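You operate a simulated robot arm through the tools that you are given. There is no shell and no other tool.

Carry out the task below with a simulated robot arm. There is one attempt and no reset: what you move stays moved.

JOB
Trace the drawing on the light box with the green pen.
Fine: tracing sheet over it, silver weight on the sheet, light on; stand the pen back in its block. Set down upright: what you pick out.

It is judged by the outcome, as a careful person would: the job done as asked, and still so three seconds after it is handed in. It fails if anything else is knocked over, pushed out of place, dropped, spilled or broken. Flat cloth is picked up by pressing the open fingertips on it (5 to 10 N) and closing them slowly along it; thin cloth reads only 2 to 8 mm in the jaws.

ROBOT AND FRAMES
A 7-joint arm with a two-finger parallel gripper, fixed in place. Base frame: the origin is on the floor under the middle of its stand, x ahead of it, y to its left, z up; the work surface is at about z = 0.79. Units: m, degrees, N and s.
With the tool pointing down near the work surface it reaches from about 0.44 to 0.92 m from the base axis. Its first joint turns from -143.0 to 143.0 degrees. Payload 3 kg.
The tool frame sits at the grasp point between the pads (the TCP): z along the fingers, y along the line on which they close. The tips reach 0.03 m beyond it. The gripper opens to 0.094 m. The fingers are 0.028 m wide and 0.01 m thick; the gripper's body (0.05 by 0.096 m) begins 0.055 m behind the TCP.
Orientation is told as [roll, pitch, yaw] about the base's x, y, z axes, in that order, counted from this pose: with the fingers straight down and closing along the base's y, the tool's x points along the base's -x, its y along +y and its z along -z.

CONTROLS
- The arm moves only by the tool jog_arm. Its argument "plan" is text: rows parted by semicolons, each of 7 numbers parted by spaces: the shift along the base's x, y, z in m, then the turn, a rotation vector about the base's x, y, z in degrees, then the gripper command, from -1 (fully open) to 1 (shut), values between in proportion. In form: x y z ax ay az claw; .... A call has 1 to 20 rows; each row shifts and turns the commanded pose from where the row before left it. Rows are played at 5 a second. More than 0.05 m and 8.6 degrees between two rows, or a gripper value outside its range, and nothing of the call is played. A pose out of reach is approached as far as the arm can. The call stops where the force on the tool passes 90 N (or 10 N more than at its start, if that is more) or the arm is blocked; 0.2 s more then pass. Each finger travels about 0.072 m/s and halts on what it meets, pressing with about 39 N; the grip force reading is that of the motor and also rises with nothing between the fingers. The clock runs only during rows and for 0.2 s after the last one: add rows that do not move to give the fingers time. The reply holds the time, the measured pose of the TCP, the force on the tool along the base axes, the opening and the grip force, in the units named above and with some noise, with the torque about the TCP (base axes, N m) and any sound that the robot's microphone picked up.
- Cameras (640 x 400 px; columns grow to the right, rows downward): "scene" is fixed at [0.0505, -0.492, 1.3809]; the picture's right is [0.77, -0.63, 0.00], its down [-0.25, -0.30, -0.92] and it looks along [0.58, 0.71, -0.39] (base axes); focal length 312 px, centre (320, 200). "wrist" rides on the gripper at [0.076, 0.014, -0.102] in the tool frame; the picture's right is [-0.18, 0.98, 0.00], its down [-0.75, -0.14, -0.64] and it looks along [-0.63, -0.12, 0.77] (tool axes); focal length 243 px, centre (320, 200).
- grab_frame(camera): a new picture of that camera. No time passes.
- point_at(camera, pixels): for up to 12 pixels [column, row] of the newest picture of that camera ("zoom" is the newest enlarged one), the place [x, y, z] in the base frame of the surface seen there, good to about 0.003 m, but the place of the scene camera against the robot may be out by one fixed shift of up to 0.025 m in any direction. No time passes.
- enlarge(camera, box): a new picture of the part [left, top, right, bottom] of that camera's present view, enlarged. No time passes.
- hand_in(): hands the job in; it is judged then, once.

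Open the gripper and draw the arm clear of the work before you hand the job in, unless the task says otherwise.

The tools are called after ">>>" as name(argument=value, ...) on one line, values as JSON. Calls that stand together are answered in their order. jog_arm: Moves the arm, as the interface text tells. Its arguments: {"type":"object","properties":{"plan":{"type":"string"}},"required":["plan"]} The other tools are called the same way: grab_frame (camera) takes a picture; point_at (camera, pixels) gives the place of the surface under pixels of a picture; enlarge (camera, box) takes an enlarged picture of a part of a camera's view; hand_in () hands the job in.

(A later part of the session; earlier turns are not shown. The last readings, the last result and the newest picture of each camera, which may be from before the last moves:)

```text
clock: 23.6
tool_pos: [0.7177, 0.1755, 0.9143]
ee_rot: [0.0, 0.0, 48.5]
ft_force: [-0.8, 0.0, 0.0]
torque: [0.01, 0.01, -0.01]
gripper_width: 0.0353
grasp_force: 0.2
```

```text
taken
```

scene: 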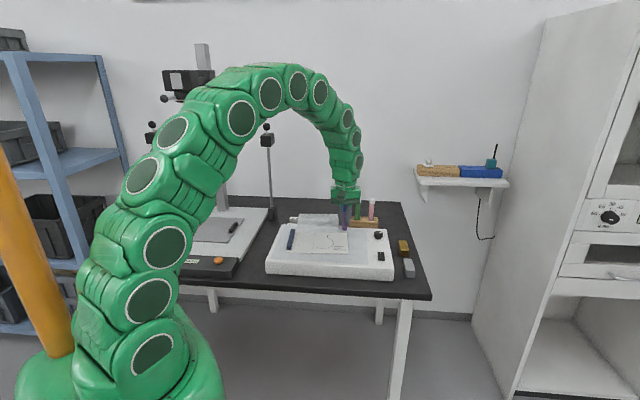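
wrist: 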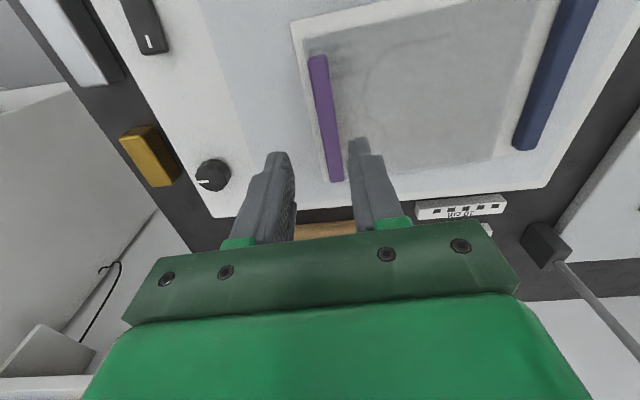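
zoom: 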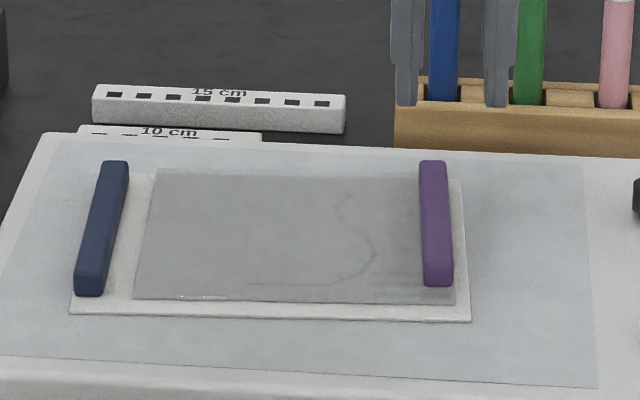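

The sheet lies flat over the drawing. Next, the silver weight near [0.812,-0.028]: I hover above it with the opening at ~0.05 m.

>>> jog_arm(plan="0.0147 -0.035 -0.005 0 0 0 -0.06; 0.0147 -0.035 -0.005 0 0 0 -0.06; 0.0147 -0.035 -0.005 0 0 0 -0.06; 0.0147 -0.035 -0.005 0 0 0 -0.06; 0.0147 -0.035 -0.01 0 0 0 -0.06; 0.0147 -0.035 -0.01 0 0 0 -0.06; 0 0 0 0 0 0 -0.06")

>>> grab_frame(camera="wrist")

```text
clock: 25.2
tool_pos: [0.8062, -0.0334, 0.8741]
ee_rot: [0.1, 0.0, 48.5]
ft_force: [-0.5, 0.8, 0.2]
torque: [0.02, 0.02, 0.04]
gripper_width: 0.0498
grasp_force: 0.0
```

```text
taken
```

wrist: 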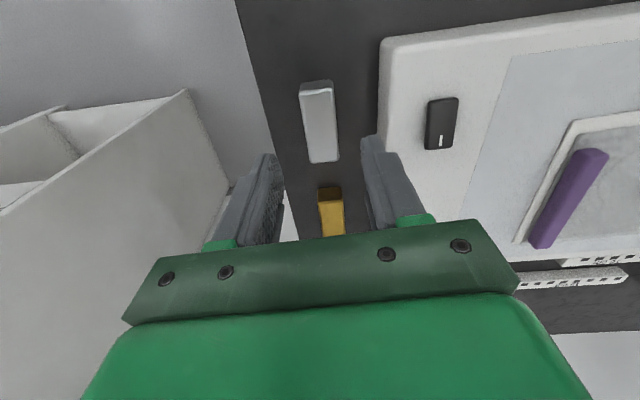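

The silver bar is at (320,122), gold at (331,210). I measure the silver bar's top corners and check the neighbours.

>>> point_at(camera="wrist", pixels=[[302, 94], [332, 91], [311, 160], [337, 158], [319, 105], [323, 145], [320, 125], [318, 190], [380, 90], [290, 130], [443, 143], [437, 106]])

>>> enlarge(camera="wrist", box=[260, 70, 400, 240])

```text
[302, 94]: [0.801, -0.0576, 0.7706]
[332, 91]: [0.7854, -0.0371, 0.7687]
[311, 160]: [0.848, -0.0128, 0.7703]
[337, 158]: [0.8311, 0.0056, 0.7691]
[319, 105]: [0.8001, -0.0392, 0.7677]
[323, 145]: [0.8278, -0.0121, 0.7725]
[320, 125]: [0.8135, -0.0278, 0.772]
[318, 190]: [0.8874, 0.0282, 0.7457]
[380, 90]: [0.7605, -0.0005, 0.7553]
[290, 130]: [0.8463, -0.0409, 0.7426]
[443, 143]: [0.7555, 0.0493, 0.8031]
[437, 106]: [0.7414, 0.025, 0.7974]
```

```text
2.35 times, centred on (330, 155) of wrist
```

zoom: 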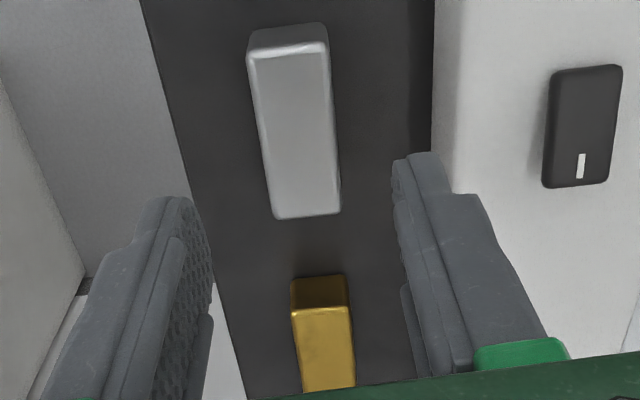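

Silver centre ≈[0.8164,-0.0255], long axis ≈43.5°, width ≈26 mm, top 0.770. I align and descend to TCP z≈0.777.

>>> jog_arm(plan="0.0051 0.004 -0.005 0 0 -2.5 -0.06; 0.0051 0.0039 -0.008 0 0 -2.5 -0.06; 0 0 -0.025 0 0 0 -0.06; 0 0 -0.025 0 0 0 -0.06; 0 0 -0.02 0 0 0 -0.06; 0 0 -0.014 0 0 0 -0.06; 0 0 0 0 0 0 -0.06")

>>> grab_frame(camera="wrist")

>>> enlarge(camera="scene", box=[350, 205, 450, 295])

```text
clock: 26.8
tool_pos: [0.8166, -0.0262, 0.7776]
ee_rot: [0.0, 0.0, 43.6]
ft_force: [-0.1, -0.2, 0.8]
torque: [-0.02, 0.03, 0.02]
gripper_width: 0.0499
grasp_force: 0.0
```

```text
taken
```

wrist: 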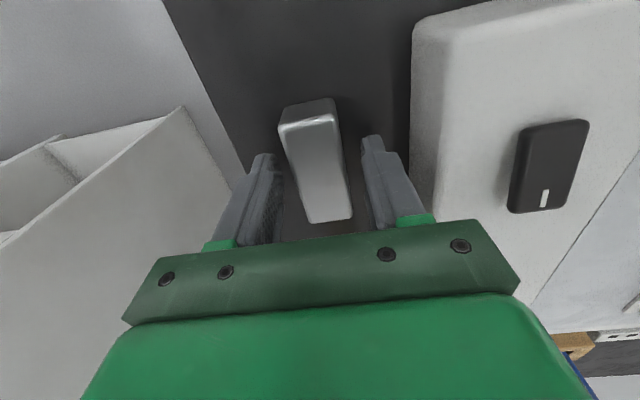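

```text
4.44 times, centred on (400, 250) of scene
```

zoom: 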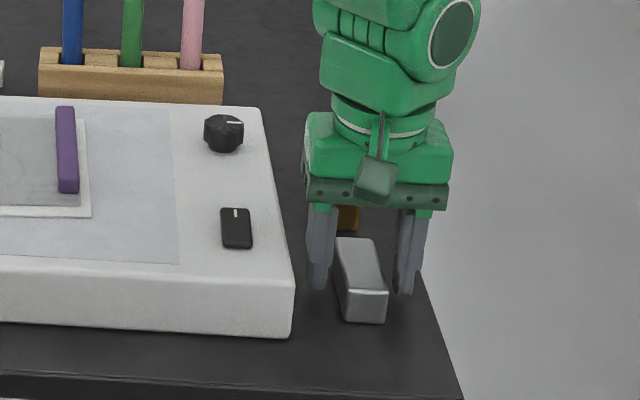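

The bar appears ~5° rotated relative to the fingers (slope 0.23 vs 0.12 when aligned), so true axis is ≈48.5°. I turn back +5° and check before closing.

>>> jog_arm(plan="0 0 0 0 0 2.5 -0.06; 0 0 0 0 0 2.5 -0.06; 0 0 0 0 0 0 -0.06")

>>> grab_frame(camera="wrist")

```text
clock: 27.6
tool_pos: [0.8163, -0.0242, 0.7764]
ee_rot: [-0.1, 0.0, 48.6]
ft_force: [-0.4, 0.7, -0.7]
torque: [0.01, 0.0, -0.01]
gripper_width: 0.0497
grasp_force: 0.1
```

```text
taken
```

wrist: 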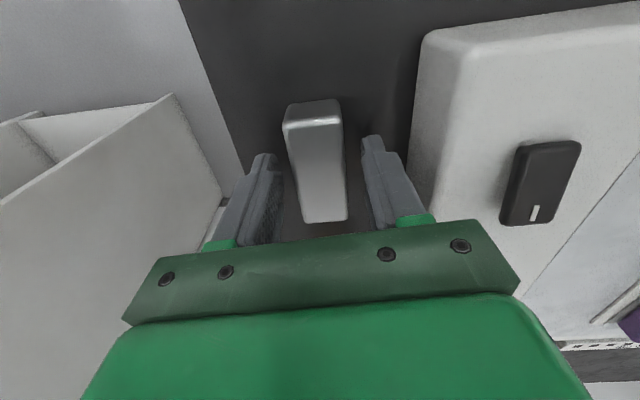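

Now aligned and centred between the fingers. I close on the weight.

>>> jog_arm(plan="0 0 0 0 0 0 0.3; 0 0 0 0 0 0 0.6; 0 0 0 0 0 0 1; 0 0 0 0 0 0 1; 0 0 0 0 0 0 1")

```text
clock: 28.8
tool_pos: [0.8159, -0.0258, 0.7775]
ee_rot: [0.0, -0.1, 48.5]
ft_force: [-0.8, 0.4, -0.4]
torque: [-0.01, -0.03, 0.04]
gripper_width: 0.0296
grasp_force: 39.1
```

Held (29.6 mm). I lift straight up to z≈0.89.

>>> jog_arm(plan="0 0 0.01 0 0 0 1; 0 0 0.02 0 0 0 1; 0 0 0.04 0 0 0 1; 0 0 0.045 0 0 0 1; 0 0 0 0 0 0 1")

>>> grab_frame(camera="scene")

>>> enlarge(camera="scene", box=[275, 215, 375, 265])

```text
clock: 30.0
tool_pos: [0.8161, -0.0268, 0.8922]
ee_rot: [0.2, 0.1, 48.4]
ft_force: [-0.6, -0.4, -3.0]
torque: [-0.02, -0.02, 0.01]
gripper_width: 0.0296
grasp_force: 39.0
```

```text
taken
```

scene: 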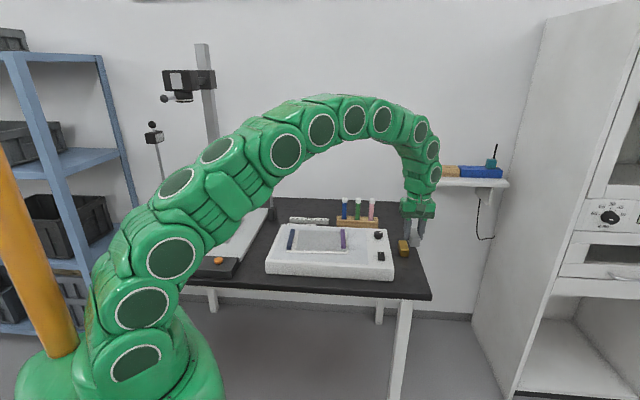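

```text
6.40 times, centred on (325, 240) of scene
```

zoom: 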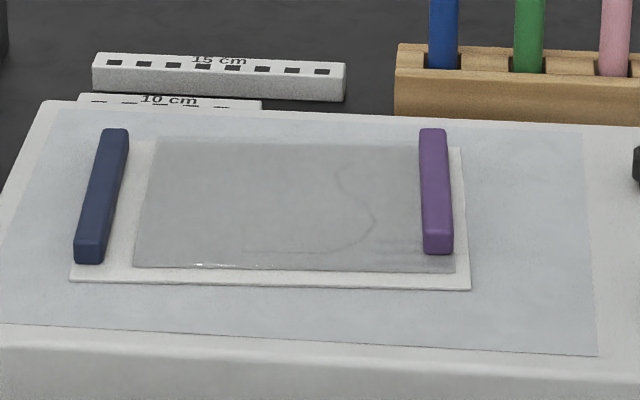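

The weight hangs at −3 N. I measure the laid sheet's corners in this zoom to confirm coverage.

>>> point_at(camera="zoom", pixels=[[135, 265], [156, 144], [454, 271], [448, 148], [470, 287], [461, 150], [72, 279], [126, 140], [100, 250], [121, 138], [300, 200], [345, 180]])

```text
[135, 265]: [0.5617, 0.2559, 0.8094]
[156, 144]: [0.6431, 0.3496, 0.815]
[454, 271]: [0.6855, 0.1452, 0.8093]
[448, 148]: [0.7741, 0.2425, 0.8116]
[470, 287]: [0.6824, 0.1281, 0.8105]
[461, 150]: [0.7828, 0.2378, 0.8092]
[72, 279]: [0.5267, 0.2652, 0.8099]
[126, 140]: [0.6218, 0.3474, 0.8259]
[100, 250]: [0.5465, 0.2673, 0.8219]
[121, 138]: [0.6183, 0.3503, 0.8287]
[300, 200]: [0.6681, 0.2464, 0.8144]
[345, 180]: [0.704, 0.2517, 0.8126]
```

Sheet covers u 0.007–0.174, v 0.017–0.144 of the paper, containing the whole drawing. I carry the weight to above the sheet's left part at [0.6246,0.2771], between the axis line and the navy bar.

>>> jog_arm(plan="-0.0113 0.0178 0 0 0 0 1; -0.0213 0.0338 0 0 0 0 1; -0.0213 0.0338 0 0 0 0 1; -0.0213 0.0338 0 0 0 0 1; -0.0213 0.0338 0 0 0 0 1; -0.0213 0.0338 0 0 0 0 1; -0.0213 0.0338 0 0 0 0 1; -0.0213 0.0338 0 0 0 0 1; -0.0213 0.0338 -0.01 0 0 0 1; -0.01 0.016 -0.01 0 0 0 1; 0 0 0 0 0 0 1")

>>> grab_frame(camera="wrist")

>>> enlarge(camera="scene", box=[265, 195, 375, 265])

```text
clock: 32.4
tool_pos: [0.6233, 0.2782, 0.8719]
ee_rot: [0.0, 0.0, 48.5]
ft_force: [0.1, -0.4, -3.4]
torque: [0.03, 0.02, 0.03]
gripper_width: 0.0296
grasp_force: 39.0
```

```text
taken
```

wrist: 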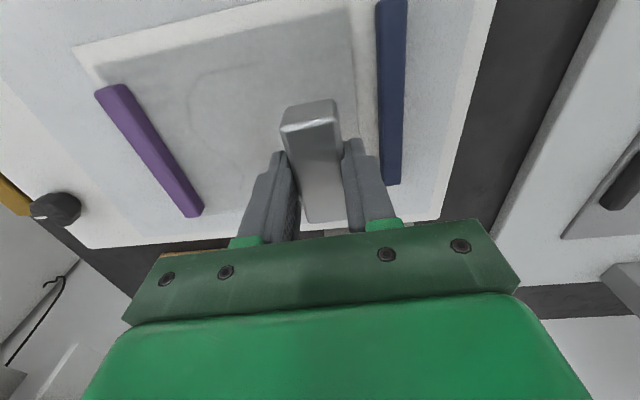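

```text
5.71 times, centred on (320, 230) of scene
```

zoom: 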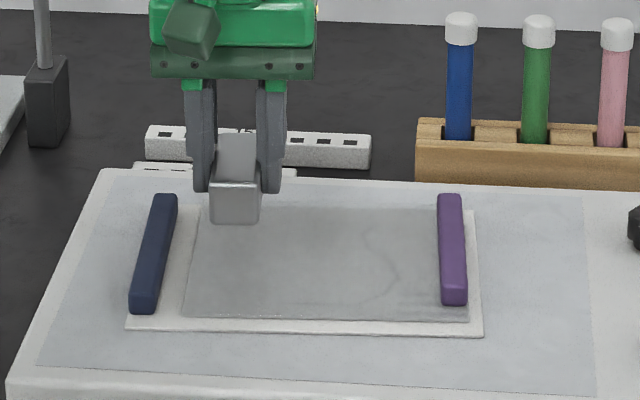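

Over the target with the left finger clear of the navy bar. I descend to z≈0.836.

>>> jog_arm(plan="0.0008 -0.0007 -0.013 0 0 0 1; 0 0 -0.012 0 0 0 1; 0 0 -0.01 0 0 0 1; 0 0 0 0 0 0 1")

>>> enlarge(camera="scene", box=[265, 195, 375, 265])

```text
clock: 33.4
tool_pos: [0.6255, 0.2778, 0.8371]
ee_rot: [0.0, 0.0, 48.6]
ft_force: [-0.6, -0.3, -3.7]
torque: [-0.01, 0.0, 0.01]
gripper_width: 0.0296
grasp_force: 38.6
```

```text
5.71 times, centred on (320, 230) of scene
```

zoom: 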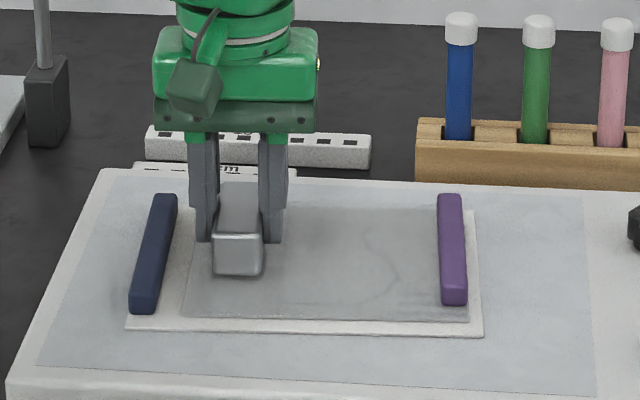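

I lower in ~1.5 mm steps until the force changes sign.

>>> jog_arm(plan="0 0 -0.0015 0 0 0 1; 0 0 -0.0015 0 0 0 1; 0 0 0 0 0 0 1")

```text
clock: 34.2
tool_pos: [0.6259, 0.2789, 0.834]
ee_rot: [-0.1, 0.1, 48.5]
ft_force: [0.3, -0.1, -3.5]
torque: [-0.01, -0.02, 0.02]
gripper_width: 0.0294
grasp_force: 39.0
```

>>> jog_arm(plan="0 0 -0.0012 0 0 0 1; 0 0 0 0 0 0 1")

```text
clock: 34.8
tool_pos: [0.6265, 0.2784, 0.8331]
ee_rot: [0.1, -0.1, 48.4]
ft_force: [-0.8, -0.4, 7.4]
torque: [-0.02, 0.05, 0.04]
gripper_width: 0.0298
grasp_force: 38.7
```

Contact is made (7 N down). I open gently to ~0.042 m and check.

>>> jog_arm(plan="0 0 0.0005 0 0 0 1; 0 0 0 0 0 0 0.3; 0 0 0 0 0 0 0.2; 0 0 0 0 0 0 0.12; 0 0 0 0 0 0 0.12")

>>> enlarge(camera="scene", box=[265, 195, 375, 265])

>>> grab_frame(camera="wrist")

```text
clock: 36.0
tool_pos: [0.6254, 0.2781, 0.8331]
ee_rot: [-0.1, 0.0, 48.5]
ft_force: [0.4, -0.1, 0.5]
torque: [-0.02, 0.02, 0.0]
gripper_width: 0.0415
grasp_force: 0.0
```

```text
5.71 times, centred on (320, 230) of scene
```

zoom: 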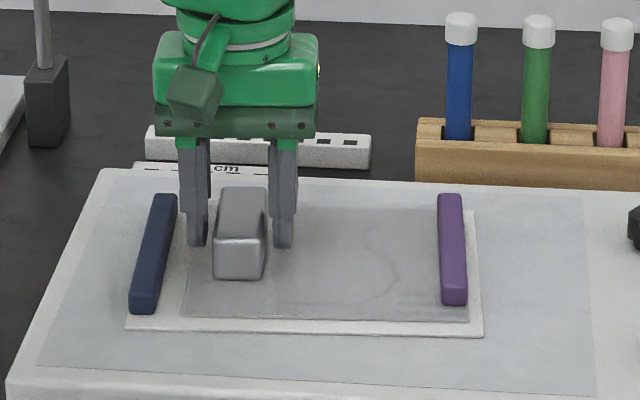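

```text
taken
```

wrist: 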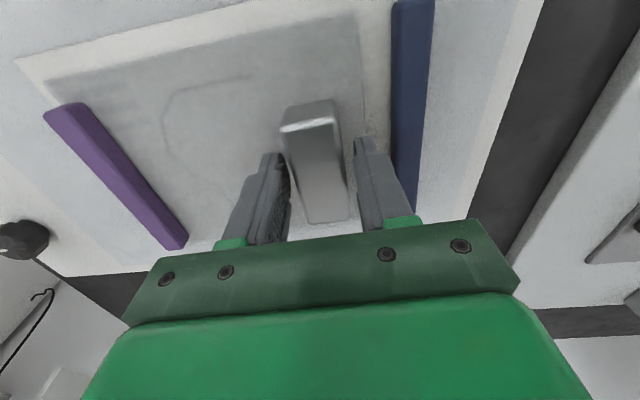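

The weight sits free on the sheet. I lift straight up, then close the fingers and go toward the rocker switch near [0.747,0.036].

>>> jog_arm(plan="0 0 0.005 0 0 0 0.12; 0 0 0.02 0 0 0 0.12; 0 0 0.035 0 0 0 0.12; 0 0 0.015 0 0 0 0.5; 0 0 0 0 0 0 1; 0 0 0 0 0 0 1")

>>> enlarge(camera="scene", box=[265, 195, 375, 265])

```text
clock: 37.4
tool_pos: [0.6254, 0.278, 0.9082]
ee_rot: [-0.1, 0.0, 48.5]
ft_force: [0.3, 0.3, -0.3]
torque: [-0.02, -0.03, 0.02]
gripper_width: 0.0
grasp_force: 33.6
```

```text
5.71 times, centred on (320, 230) of scene
```

zoom: 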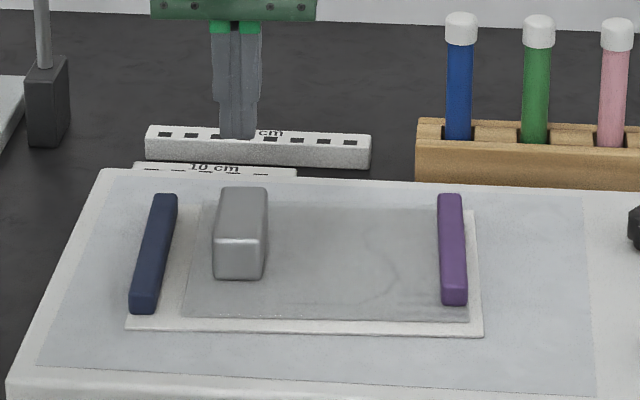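

Weight stands on the sheet, clear of the curve. I move to hover near the switch.

>>> jog_arm(plan="0.0157 -0.0366 0 0 0 0 1; 0.0157 -0.0366 0 0 0 0 1; 0.0157 -0.0366 0 0 0 0 1; 0.0157 -0.0366 0 0 0 0 1; 0.0157 -0.0366 0 0 0 0 1; 0.0157 -0.0366 -0.008 0 0 0 1; 0.0157 -0.0366 -0.01 0 0 0 1; 0 0 0 0 0 0 1")

>>> grab_frame(camera="wrist")

```text
clock: 39.2
tool_pos: [0.7345, 0.0217, 0.8909]
ee_rot: [0.0, 0.0, 48.4]
ft_force: [-0.3, 0.3, -0.4]
torque: [0.03, 0.03, 0.01]
gripper_width: 0.0001
grasp_force: 33.3
```

```text
taken
```

wrist: 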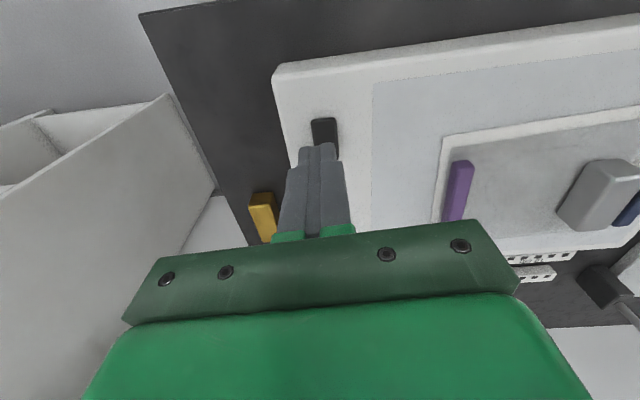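

The fingers hide the switch's far end; I pull back 6 cm along the tool's forward axis to measure it fully.

>>> jog_arm(plan="-0.02 -0.0225 0 0 0 0 1; -0.02 -0.0225 0 0 0 0 1; 0 0 0 0 0 0 1")

>>> enlarge(camera="wrist", box=[260, 90, 400, 200])

```text
clock: 40.0
tool_pos: [0.694, -0.0238, 0.8903]
ee_rot: [0.0, 0.0, 48.4]
ft_force: [-0.3, 0.6, -0.1]
torque: [-0.02, -0.01, -0.01]
gripper_width: 0.0
grasp_force: 32.8
```

```text
3.64 times, centred on (330, 145) of wrist
```

zoom: 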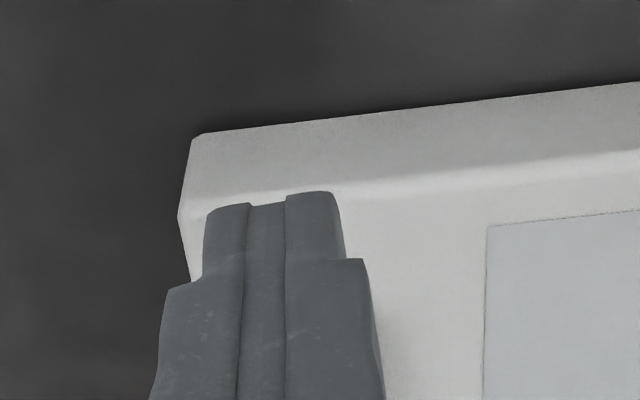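

Forward is downward in the picture, so I instead move forward past the switch so that it appears above the fingertips.

>>> jog_arm(plan="0.023 0.026 0 0 0 0 1; 0.023 0.026 0 0 0 0 1; 0.023 0.026 0 0 0 0 1; 0.012 0.013 0 0 0 0 1; 0 0 0 0 0 0 1")

>>> grab_frame(camera="wrist")

>>> enlarge(camera="wrist", box=[260, 30, 400, 170])

```text
clock: 41.2
tool_pos: [0.7756, 0.0681, 0.8897]
ee_rot: [0.0, 0.1, 48.6]
ft_force: [0.6, 0.6, -0.5]
torque: [-0.03, 0.0, 0.04]
gripper_width: 0.0
grasp_force: 33.0
```

```text
taken
```

wrist: 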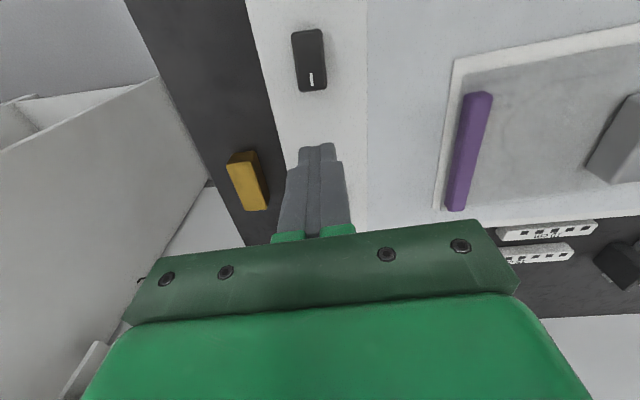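

```text
2.86 times, centred on (330, 100) of wrist
```

zoom: 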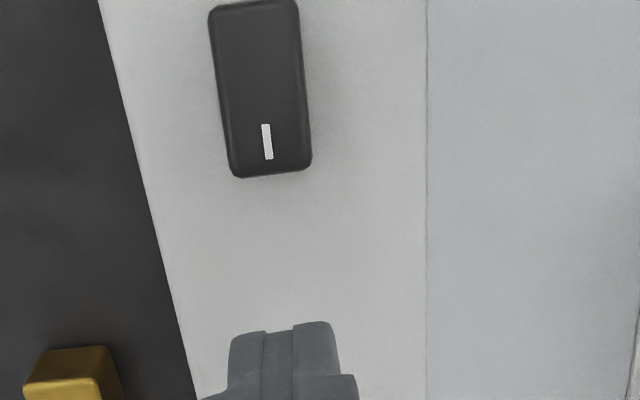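

The whole switch is seen, mark at zoom (267,142). I measure its outline.

>>> point_at(camera="zoom", pixels=[[216, 12], [294, 8], [234, 168], [305, 160], [267, 142], [270, 165], [256, 20], [262, 90], [250, 150], [285, 148], [240, 60], [280, 60]])

```text
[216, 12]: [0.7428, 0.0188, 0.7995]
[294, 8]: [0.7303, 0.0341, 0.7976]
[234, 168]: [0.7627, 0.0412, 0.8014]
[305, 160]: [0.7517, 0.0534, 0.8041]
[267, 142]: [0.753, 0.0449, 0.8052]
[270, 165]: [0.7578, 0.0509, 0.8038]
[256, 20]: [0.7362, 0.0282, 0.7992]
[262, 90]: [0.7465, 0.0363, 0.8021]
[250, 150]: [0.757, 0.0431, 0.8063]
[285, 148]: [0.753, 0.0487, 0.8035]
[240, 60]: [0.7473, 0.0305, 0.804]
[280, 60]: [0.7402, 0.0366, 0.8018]
```

Rocker centre ≈[0.747,0.037]; I place the closed tips over the marked end at [0.758,0.049] and descend to just above it (TCP z 0.841).

>>> jog_arm(plan="-0.009 -0.0095 -0.01 0 0 0 1; -0.009 -0.0095 -0.015 0 0 0 1; 0 0 -0.012 0 0 0 1; 0 0 -0.0115 0 0 0 1; 0 0 0 0 0 0 1")

>>> enlarge(camera="scene", box=[350, 220, 420, 280])

>>> grab_frame(camera="wrist")

```text
clock: 42.4
tool_pos: [0.7576, 0.0488, 0.8422]
ee_rot: [-0.1, 0.1, 48.5]
ft_force: [1.2, -0.8, 0.0]
torque: [0.02, 0.01, 0.04]
gripper_width: 0.0
grasp_force: 32.8
```

```text
6.67 times, centred on (385, 250) of scene
```

zoom: 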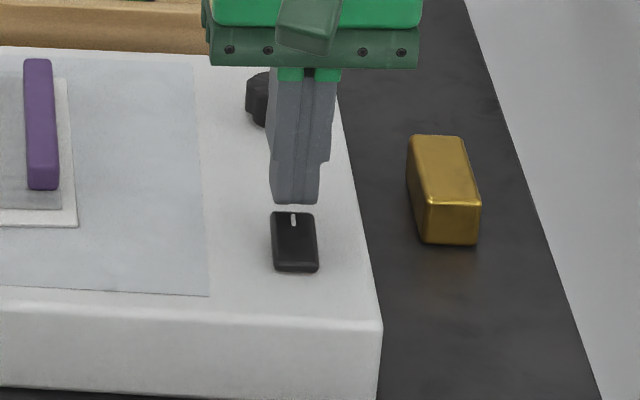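

```text
taken
```

wrist: 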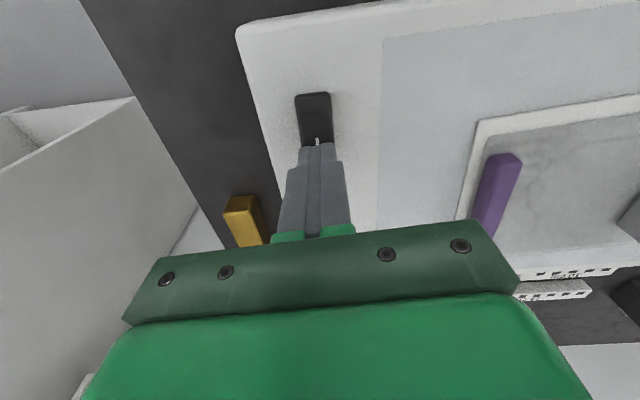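

Tips are right above the marked end. I press down in small steps, watching the force.

>>> jog_arm(plan="0 0 -0.003 0 0 0 1; 0 0 -0.003 0 0 0 1; 0 0 -0.002 0 0 0 1; 0 0 0 0 0 0 1")

>>> enlarge(camera="scene", box=[260, 210, 430, 290])

```text
clock: 43.4
tool_pos: [0.7599, 0.049, 0.8333]
ee_rot: [0.0, -0.1, 48.5]
ft_force: [1.4, 1.0, 0.8]
torque: [-0.01, -0.01, 0.02]
gripper_width: 0.0
grasp_force: 32.5
```

```text
3.76 times, centred on (345, 250) of scene
```

zoom: 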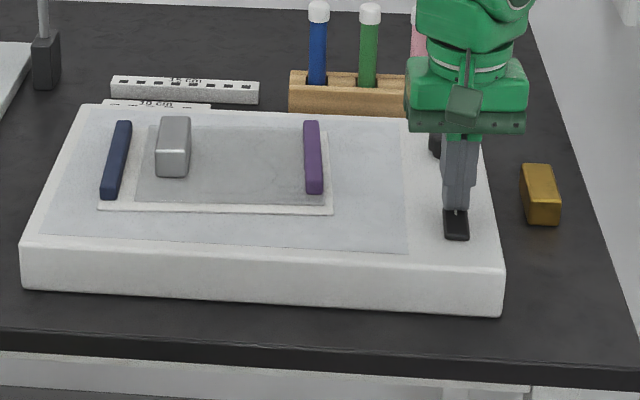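

>>> jog_arm(plan="0 0 -0.002 0 0 0 1; 0 0 -0.002 0 0 0 1; 0 0 0 0 0 0 1")

>>> enlarge(camera="scene", box=[260, 210, 430, 290])

```text
clock: 44.2
tool_pos: [0.7594, 0.0489, 0.8313]
ee_rot: [-0.1, -0.1, 48.5]
ft_force: [6.6, 5.6, 11.9]
torque: [0.05, -0.05, -0.07]
gripper_width: 0.0002
grasp_force: 32.9
heard: click
```

```text
3.76 times, centred on (345, 250) of scene
```

zoom: 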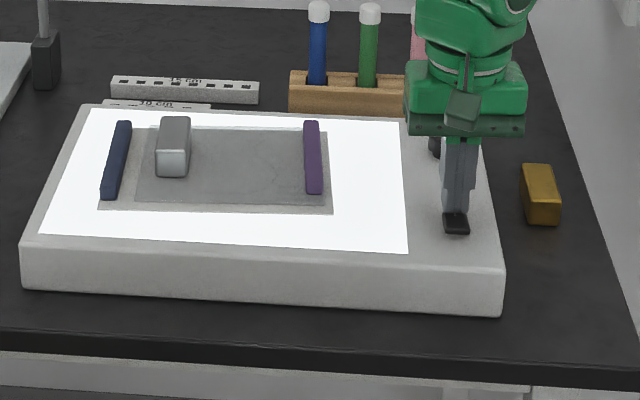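

A click was heard and the panel is lit. I lift straight off the switch.

>>> jog_arm(plan="0 0 0.005 0 0 0 1; 0 0 0.02 0 0 0 1; 0 0 0.04 0 0 0 1; 0 0 0.04 0 0 0 0.5; 0 0 0 0 0 0 0")

>>> enlarge(camera="scene", box=[260, 195, 430, 290])

>>> grab_frame(camera="wrist")

```text
clock: 45.4
tool_pos: [0.7571, 0.0486, 0.9358]
ee_rot: [0.0, -0.1, 48.6]
ft_force: [-0.1, -0.1, 0.5]
torque: [0.0, 0.04, 0.0]
gripper_width: 0.0468
grasp_force: 0.1
```

```text
3.76 times, centred on (345, 242) of scene
```

zoom: 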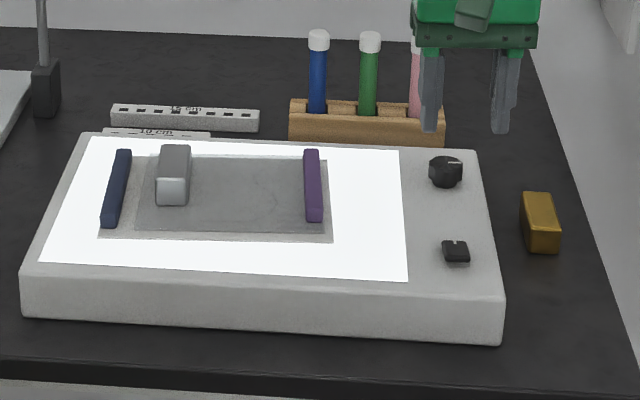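

```text
taken
```

wrist: 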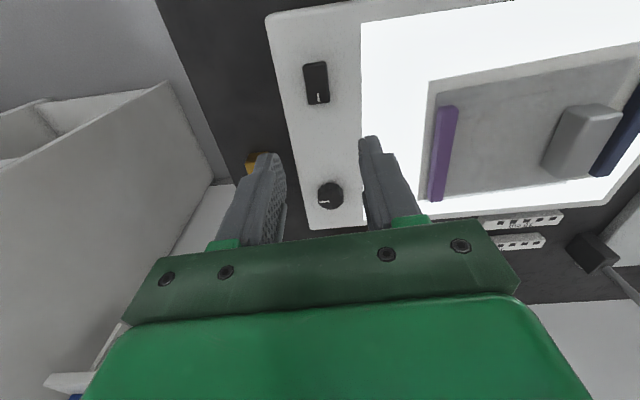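

The light is on and all is in place. Now the green pen (axis ≈[0.907,0.299], r≈0.955): I need an outward tilt. I go to a standoff at about [0.798,0.262,0.94], yaw 18°, then tilt 26° outward.

>>> jog_arm(plan="0.008 0.0427 0 0 0 -6.06 0.1; 0.008 0.0427 0 0 0 -6.06 0.1; 0.008 0.0427 0 0 0 -6.06 0.1; 0.008 0.0427 0 0 0 -6.06 0.1; 0.008 0.0427 0 0 0 -6.06 0.1; 0 0 0 2.03 -6.17 0 0.1; 0 0 0 2.03 -6.17 0 0.1; 0 0 0 2.03 -6.17 0 0.1; 0 0 0 2.03 -6.17 0 0.1; 0 0 0 0 0 0 0.1")

>>> grab_frame(camera="wrist")

>>> grab_frame(camera="scene")

```text
clock: 47.6
tool_pos: [0.7987, 0.2628, 0.9359]
ee_rot: [0.1, -26.0, 18.1]
ft_force: [0.9, 0.6, 0.1]
torque: [0.02, -0.02, -0.02]
gripper_width: 0.0423
grasp_force: 0.2
```

```text
taken
```

wrist: 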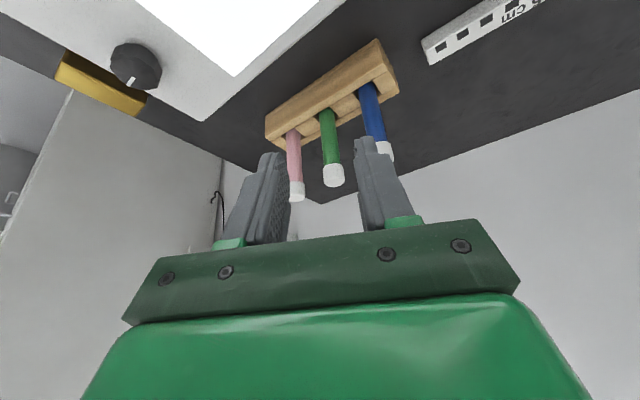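

```text
taken
```

scene: 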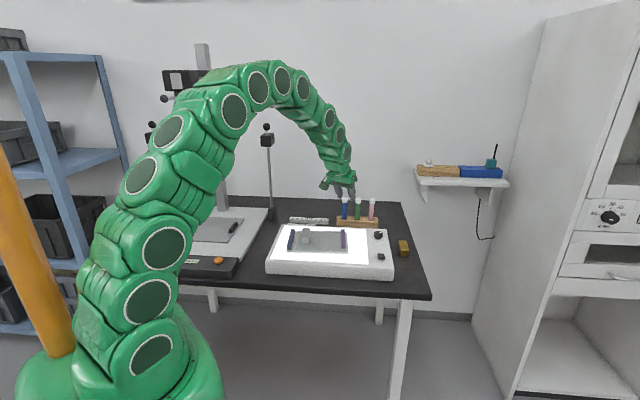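

Pens visible: green from (325,115) to the white top (333,175). I measure points on the pens and block.

>>> point_at(camera="wrist", pixels=[[327, 118], [329, 135], [331, 155], [333, 174], [334, 183], [293, 145], [297, 190], [369, 100], [379, 135], [310, 110], [345, 85], [270, 120]])

>>> enlarge(camera="wrist", box=[250, 30, 420, 220])

```text
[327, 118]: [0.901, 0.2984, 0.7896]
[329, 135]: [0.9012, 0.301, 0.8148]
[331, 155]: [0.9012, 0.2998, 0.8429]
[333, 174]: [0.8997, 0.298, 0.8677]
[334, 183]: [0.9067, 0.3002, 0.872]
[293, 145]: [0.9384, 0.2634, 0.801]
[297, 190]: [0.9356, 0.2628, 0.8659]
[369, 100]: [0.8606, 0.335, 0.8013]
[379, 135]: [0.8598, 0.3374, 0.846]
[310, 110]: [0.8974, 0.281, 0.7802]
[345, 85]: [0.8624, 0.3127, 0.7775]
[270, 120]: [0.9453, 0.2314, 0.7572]
```

```text
2.11 times, centred on (335, 125) of wrist
```

zoom: 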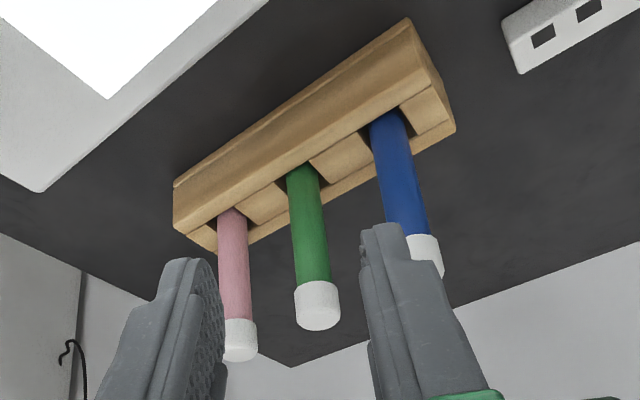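

Green pen axis ≈[0.908,0.301], vertical, top z≈0.872. To keep the hand clear of the blue and pink pens I turn to yaw ~44° (closing along the row) and stand off 0.1 m in front.

>>> jog_arm(plan="0.0093 -0.0078 -0.009 0 0 6.5 0.1; 0.0093 -0.0078 -0.009 0 0 6.5 0.1; 0.0093 -0.0078 -0.009 0 0 6.5 0.1; 0.0093 -0.0078 -0.009 0 0 6.5 0.1; 0 0 0 0 0 0 0.1")

>>> grab_frame(camera="wrist")

>>> enlarge(camera="scene", box=[290, 150, 430, 260])

```text
clock: 48.8
tool_pos: [0.8347, 0.2321, 0.8995]
ee_rot: [0.0, -26.0, 44.4]
ft_force: [0.1, -0.8, -0.4]
torque: [-0.04, 0.01, -0.01]
gripper_width: 0.0425
grasp_force: 0.0
```

```text
taken
```

wrist: 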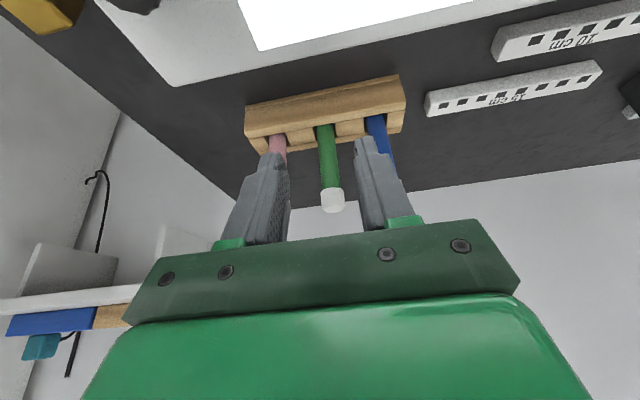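

```text
3.64 times, centred on (360, 205) of scene
```

zoom: 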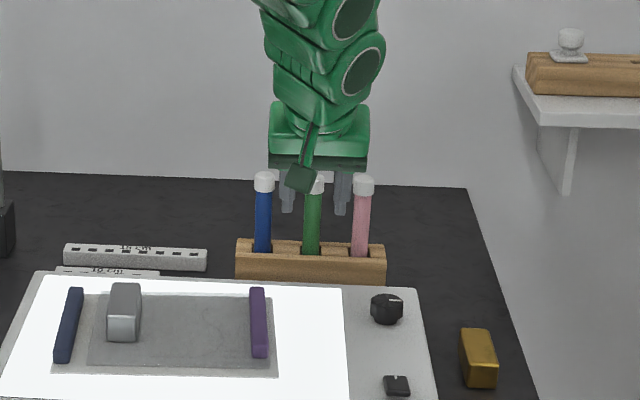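

The green pen is centred between the fingers at (327,165). I re-measure it from here.

>>> point_at(camera="wrist", pixels=[[326, 135], [327, 150], [328, 165], [330, 180], [332, 198], [331, 189], [383, 150], [277, 147], [290, 125], [355, 118], [320, 110], [333, 208]])

>>> enlarge(camera="wrist", box=[240, 80, 420, 230])

```text
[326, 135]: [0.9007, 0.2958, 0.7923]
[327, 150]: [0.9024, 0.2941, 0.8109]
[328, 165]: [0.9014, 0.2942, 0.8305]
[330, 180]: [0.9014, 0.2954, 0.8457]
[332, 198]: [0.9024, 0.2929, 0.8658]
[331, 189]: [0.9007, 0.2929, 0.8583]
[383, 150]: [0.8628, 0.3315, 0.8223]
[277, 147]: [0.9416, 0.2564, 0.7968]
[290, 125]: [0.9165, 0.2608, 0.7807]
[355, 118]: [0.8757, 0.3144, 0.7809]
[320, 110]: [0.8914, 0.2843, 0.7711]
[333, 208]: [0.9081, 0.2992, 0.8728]
```

```text
2.67 times, centred on (330, 155) of wrist
```

zoom: 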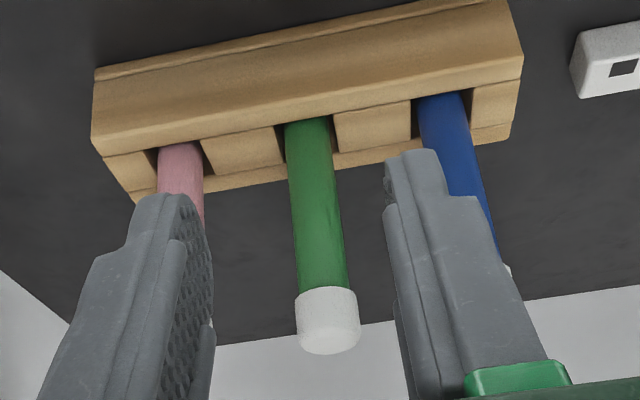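

Pen axis refined to ≈[0.907,0.300], 2 mm to the right of the tool plane. I drop to z≈0.837 at the standoff and advance 6 cm, leaving 4 cm to go.

>>> jog_arm(plan="0.0007 -0.0007 -0.03 0 0 0 0.1; 0.0007 -0.0007 -0.032 0 0 0 0.1; 0.0143 0.014 0 0 0 0 0.1; 0.0143 0.014 0 0 0 0 0.1; 0.0143 0.014 0 0 0 0 0.1; 0 0 0 0 0 0 0.1")

>>> grab_frame(camera="wrist")

>>> enlarge(camera="scene", box=[290, 150, 430, 260])

```text
clock: 50.2
tool_pos: [0.8799, 0.2727, 0.8363]
ee_rot: [0.0, -25.9, 44.1]
ft_force: [-0.1, -0.2, -0.1]
torque: [0.03, 0.01, -0.01]
gripper_width: 0.0423
grasp_force: 0.1
```

```text
taken
```

wrist: 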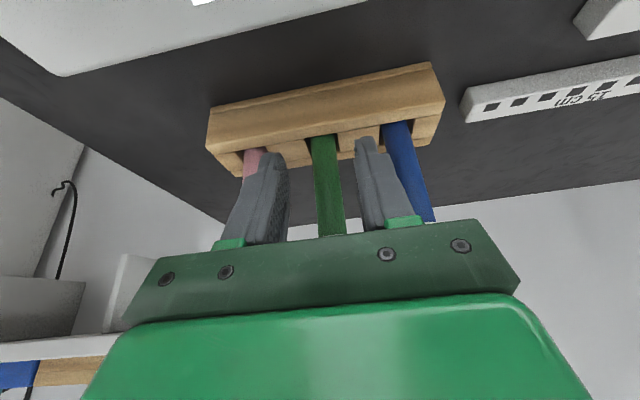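

```text
3.64 times, centred on (360, 205) of scene
```

zoom: 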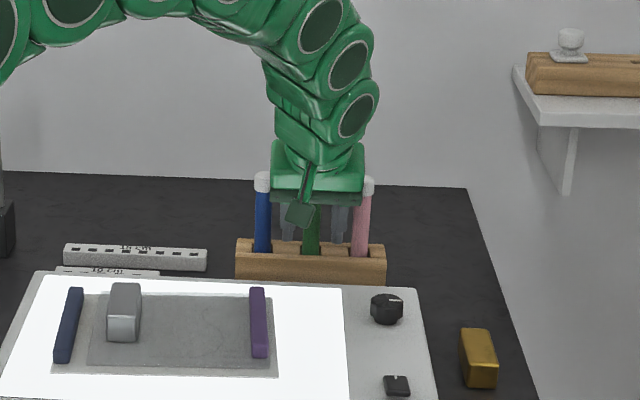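

Aligned; 3.85 cm remain. I advance slowly so the pen comes between the pads.

>>> jog_arm(plan="0.009 0.009 0 0 0 0 0.1; 0.009 0.009 0 0 0 0 0.1; 0.009 0.0092 0 0 0 0 0.1; 0 0 0 0 0 0 0.1")

>>> grab_frame(camera="wrist")

>>> enlarge(camera="scene", box=[310, 170, 410, 250])

```text
clock: 51.2
tool_pos: [0.9064, 0.2989, 0.8376]
ee_rot: [0.1, -25.9, 44.3]
ft_force: [0.0, -0.7, -0.2]
torque: [0.01, 0.02, 0.01]
gripper_width: 0.0423
grasp_force: 0.2
```

```text
taken
```

wrist: 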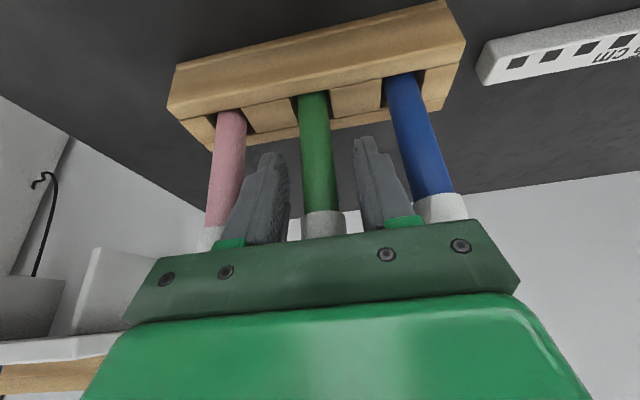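

```text
5.00 times, centred on (360, 210) of scene
```

zoom: 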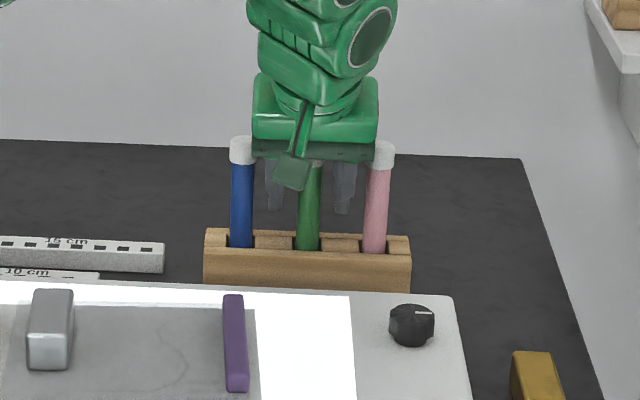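

The pen stands between the pads. I enlarge to see where the pads end relative to the white top.

>>> enlarge(camera="wrist", box=[210, 80, 450, 250])

>>> point_at(camera="wrist", pixels=[[275, 165], [280, 200], [282, 235], [360, 150], [365, 185], [320, 200], [319, 180], [322, 220], [215, 235], [445, 200]])

```text
2.35 times, centred on (330, 165) of wrist
```

zoom: 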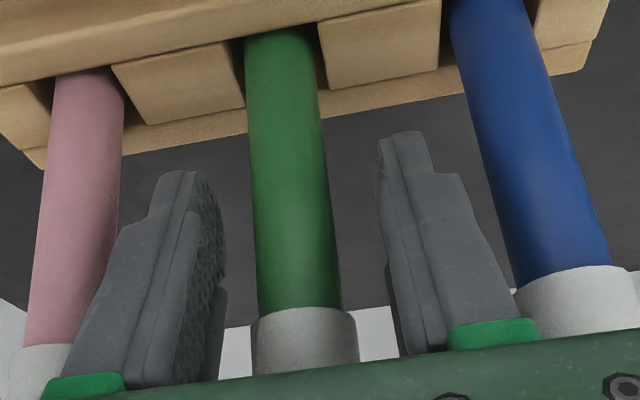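

```text
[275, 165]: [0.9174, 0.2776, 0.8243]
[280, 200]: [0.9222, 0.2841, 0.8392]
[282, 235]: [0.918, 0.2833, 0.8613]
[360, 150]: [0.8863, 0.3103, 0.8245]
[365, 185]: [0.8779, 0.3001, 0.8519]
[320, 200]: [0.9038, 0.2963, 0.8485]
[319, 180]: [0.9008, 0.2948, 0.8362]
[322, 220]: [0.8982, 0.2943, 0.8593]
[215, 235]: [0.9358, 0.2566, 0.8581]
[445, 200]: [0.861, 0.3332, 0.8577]
```

The white top is wider than the body, so I want the pads on the green body only: I tilt 9° more (to 35°) and lower ~12 mm so the cap stays outside the finger width.

>>> jog_arm(plan="0 0 0 3.14 -3.22 0 0.1; 0 0 0 3.14 -3.22 0 0.1; 0 0 -0.006 0 0 0 0.1; 0 0 -0.006 0 0 0 0.1; 0 0 0 0 0 0 0.1")

>>> grab_frame(camera="wrist")

>>> enlarge(camera="scene", box=[310, 170, 410, 250])

```text
clock: 52.4
tool_pos: [0.9068, 0.2982, 0.8242]
ee_rot: [0.0, -35.1, 44.2]
ft_force: [0.1, 0.2, 0.0]
torque: [0.0, 0.01, -0.02]
gripper_width: 0.0423
grasp_force: 0.0
```

```text
taken
```

wrist: 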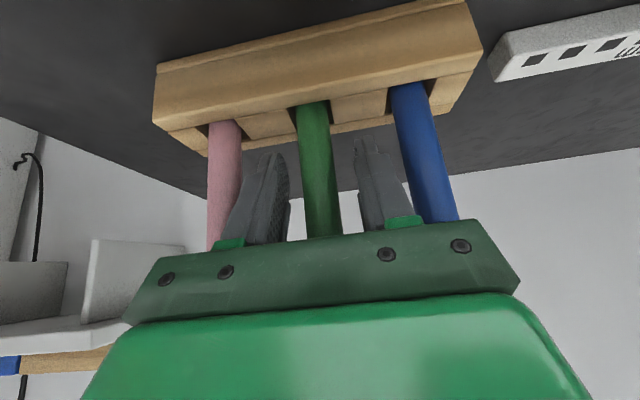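

```text
5.00 times, centred on (360, 210) of scene
```

zoom: 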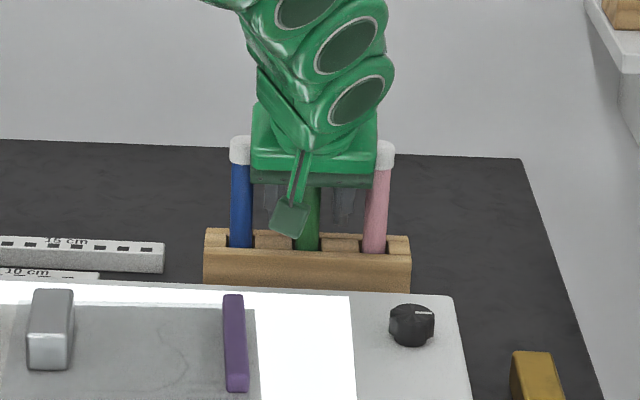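

No contact, pen body centred. I close on the pen.

>>> jog_arm(plan="0 0 0 0 0 0 0.4; 0 0 0 0 0 0 0.6; 0 0 0 0 0 0 0.8; 0 0 0 0 0 0 1; 0 0 0 0 0 0 1; 0 0 0 0 0 0 1")

>>> grab_frame(camera="wrist")

```text
clock: 53.8
tool_pos: [0.9071, 0.2987, 0.8252]
ee_rot: [0.0, -35.0, 44.2]
ft_force: [-0.2, -0.4, -0.6]
torque: [0.01, 0.02, 0.0]
gripper_width: 0.0206
grasp_force: 39.2
```

```text
taken
```

wrist: 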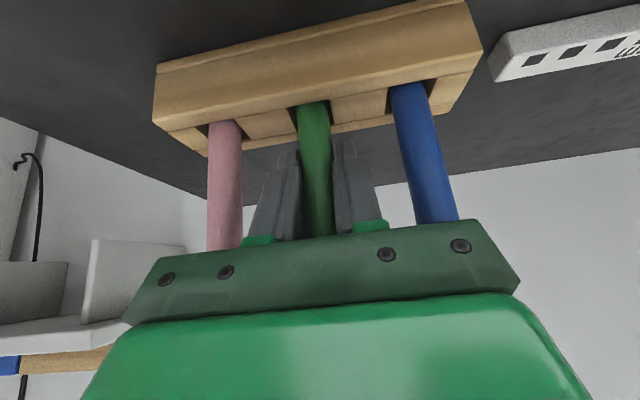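

Gripped at 20.6 mm. I enlarge to verify that the pads hold the green body.

>>> enlarge(camera="wrist", box=[230, 90, 410, 250])

```text
2.50 times, centred on (320, 170) of wrist
```

zoom: 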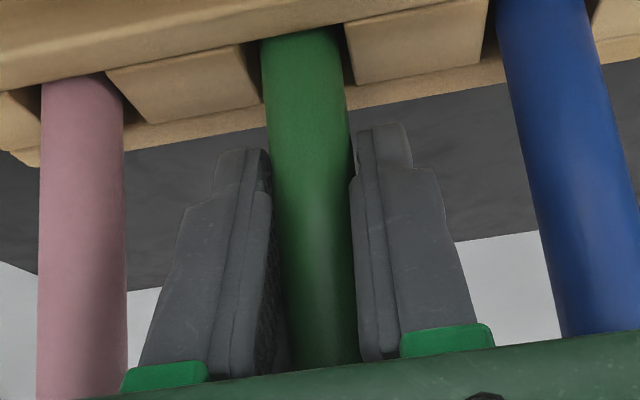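

The pads are on the green body. I lift straight up slowly and check.

>>> jog_arm(plan="0 0 0.008 0 0 0 1; 0 0 0.012 0 0 0 1; 0 0 0.015 0 0 0 1; 0 0 0.015 0 0 0 1; 0 0 0.015 0 0 0 1; 0 0 0.015 0 0 0 1; 0 0 0 0 0 0 1")

>>> grab_frame(camera="wrist")

>>> enlarge(camera="scene", box=[310, 150, 410, 250])

```text
clock: 55.4
tool_pos: [0.9083, 0.2993, 0.905]
ee_rot: [0.0, -34.9, 44.2]
ft_force: [0.0, 0.7, -0.3]
torque: [0.0, -0.01, 0.02]
gripper_width: 0.0204
grasp_force: 39.3
```

```text
taken
```

wrist: 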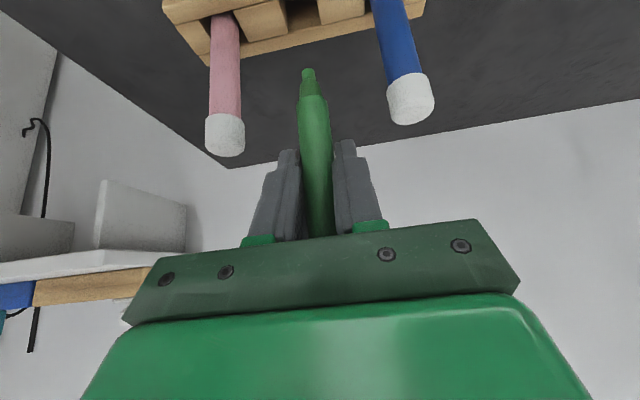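

```text
4.00 times, centred on (360, 200) of scene
```

zoom: 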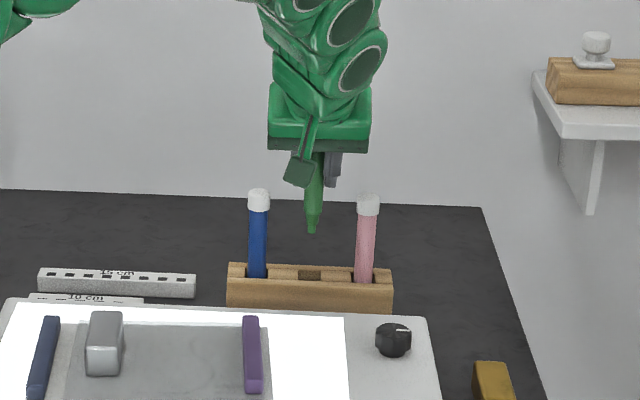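

The pen is out, nib at (308,70). I measure the nib's place.

>>> enlarge(camera="wrist", box=[270, 50, 370, 160])

>>> point_at(camera="wrist", pixels=[[308, 70], [308, 74], [308, 78], [310, 88], [311, 100], [314, 120], [316, 140]])

>>> enlarge(camera="scene", box=[370, 190, 410, 220])

```text
3.64 times, centred on (320, 105) of wrist
```

zoom: 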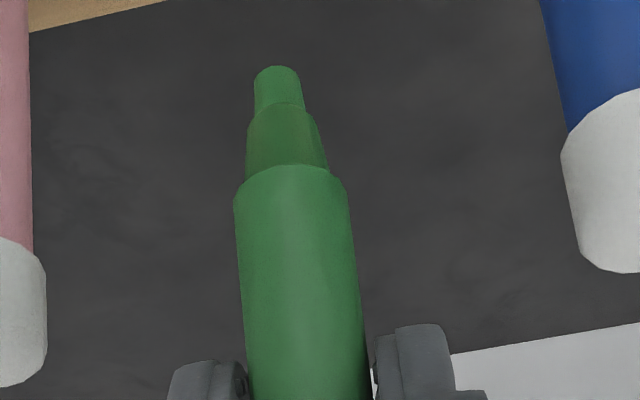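

```text
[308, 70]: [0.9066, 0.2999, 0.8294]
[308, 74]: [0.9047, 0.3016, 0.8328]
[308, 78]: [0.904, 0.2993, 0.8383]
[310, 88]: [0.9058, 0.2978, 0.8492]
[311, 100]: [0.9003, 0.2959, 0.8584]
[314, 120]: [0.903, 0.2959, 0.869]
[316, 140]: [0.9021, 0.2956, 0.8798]
```

```text
13.33 times, centred on (390, 205) of scene
```

zoom: 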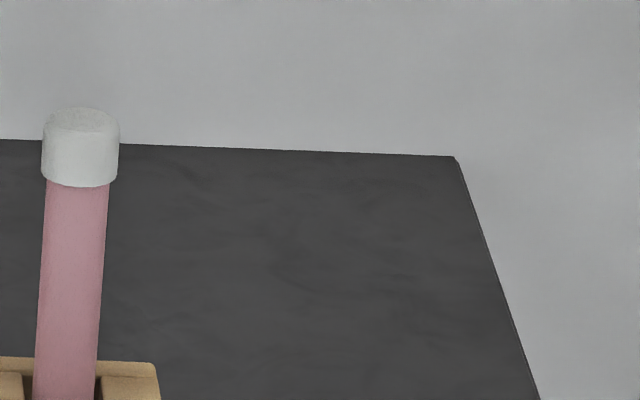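

Nib is ≈0.077 m below the TCP, about 2.5 mm forward. Now I look at the lit drawing with the scene camera to refine the curve.

>>> enlarge(camera="scene", box=[285, 222, 355, 260])

```text
9.14 times, centred on (320, 241) of scene
```

zoom: 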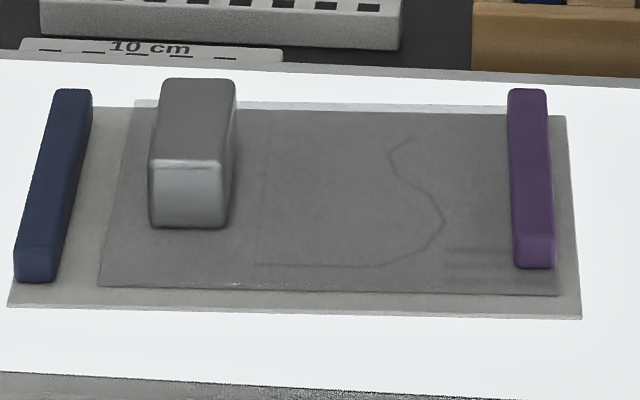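

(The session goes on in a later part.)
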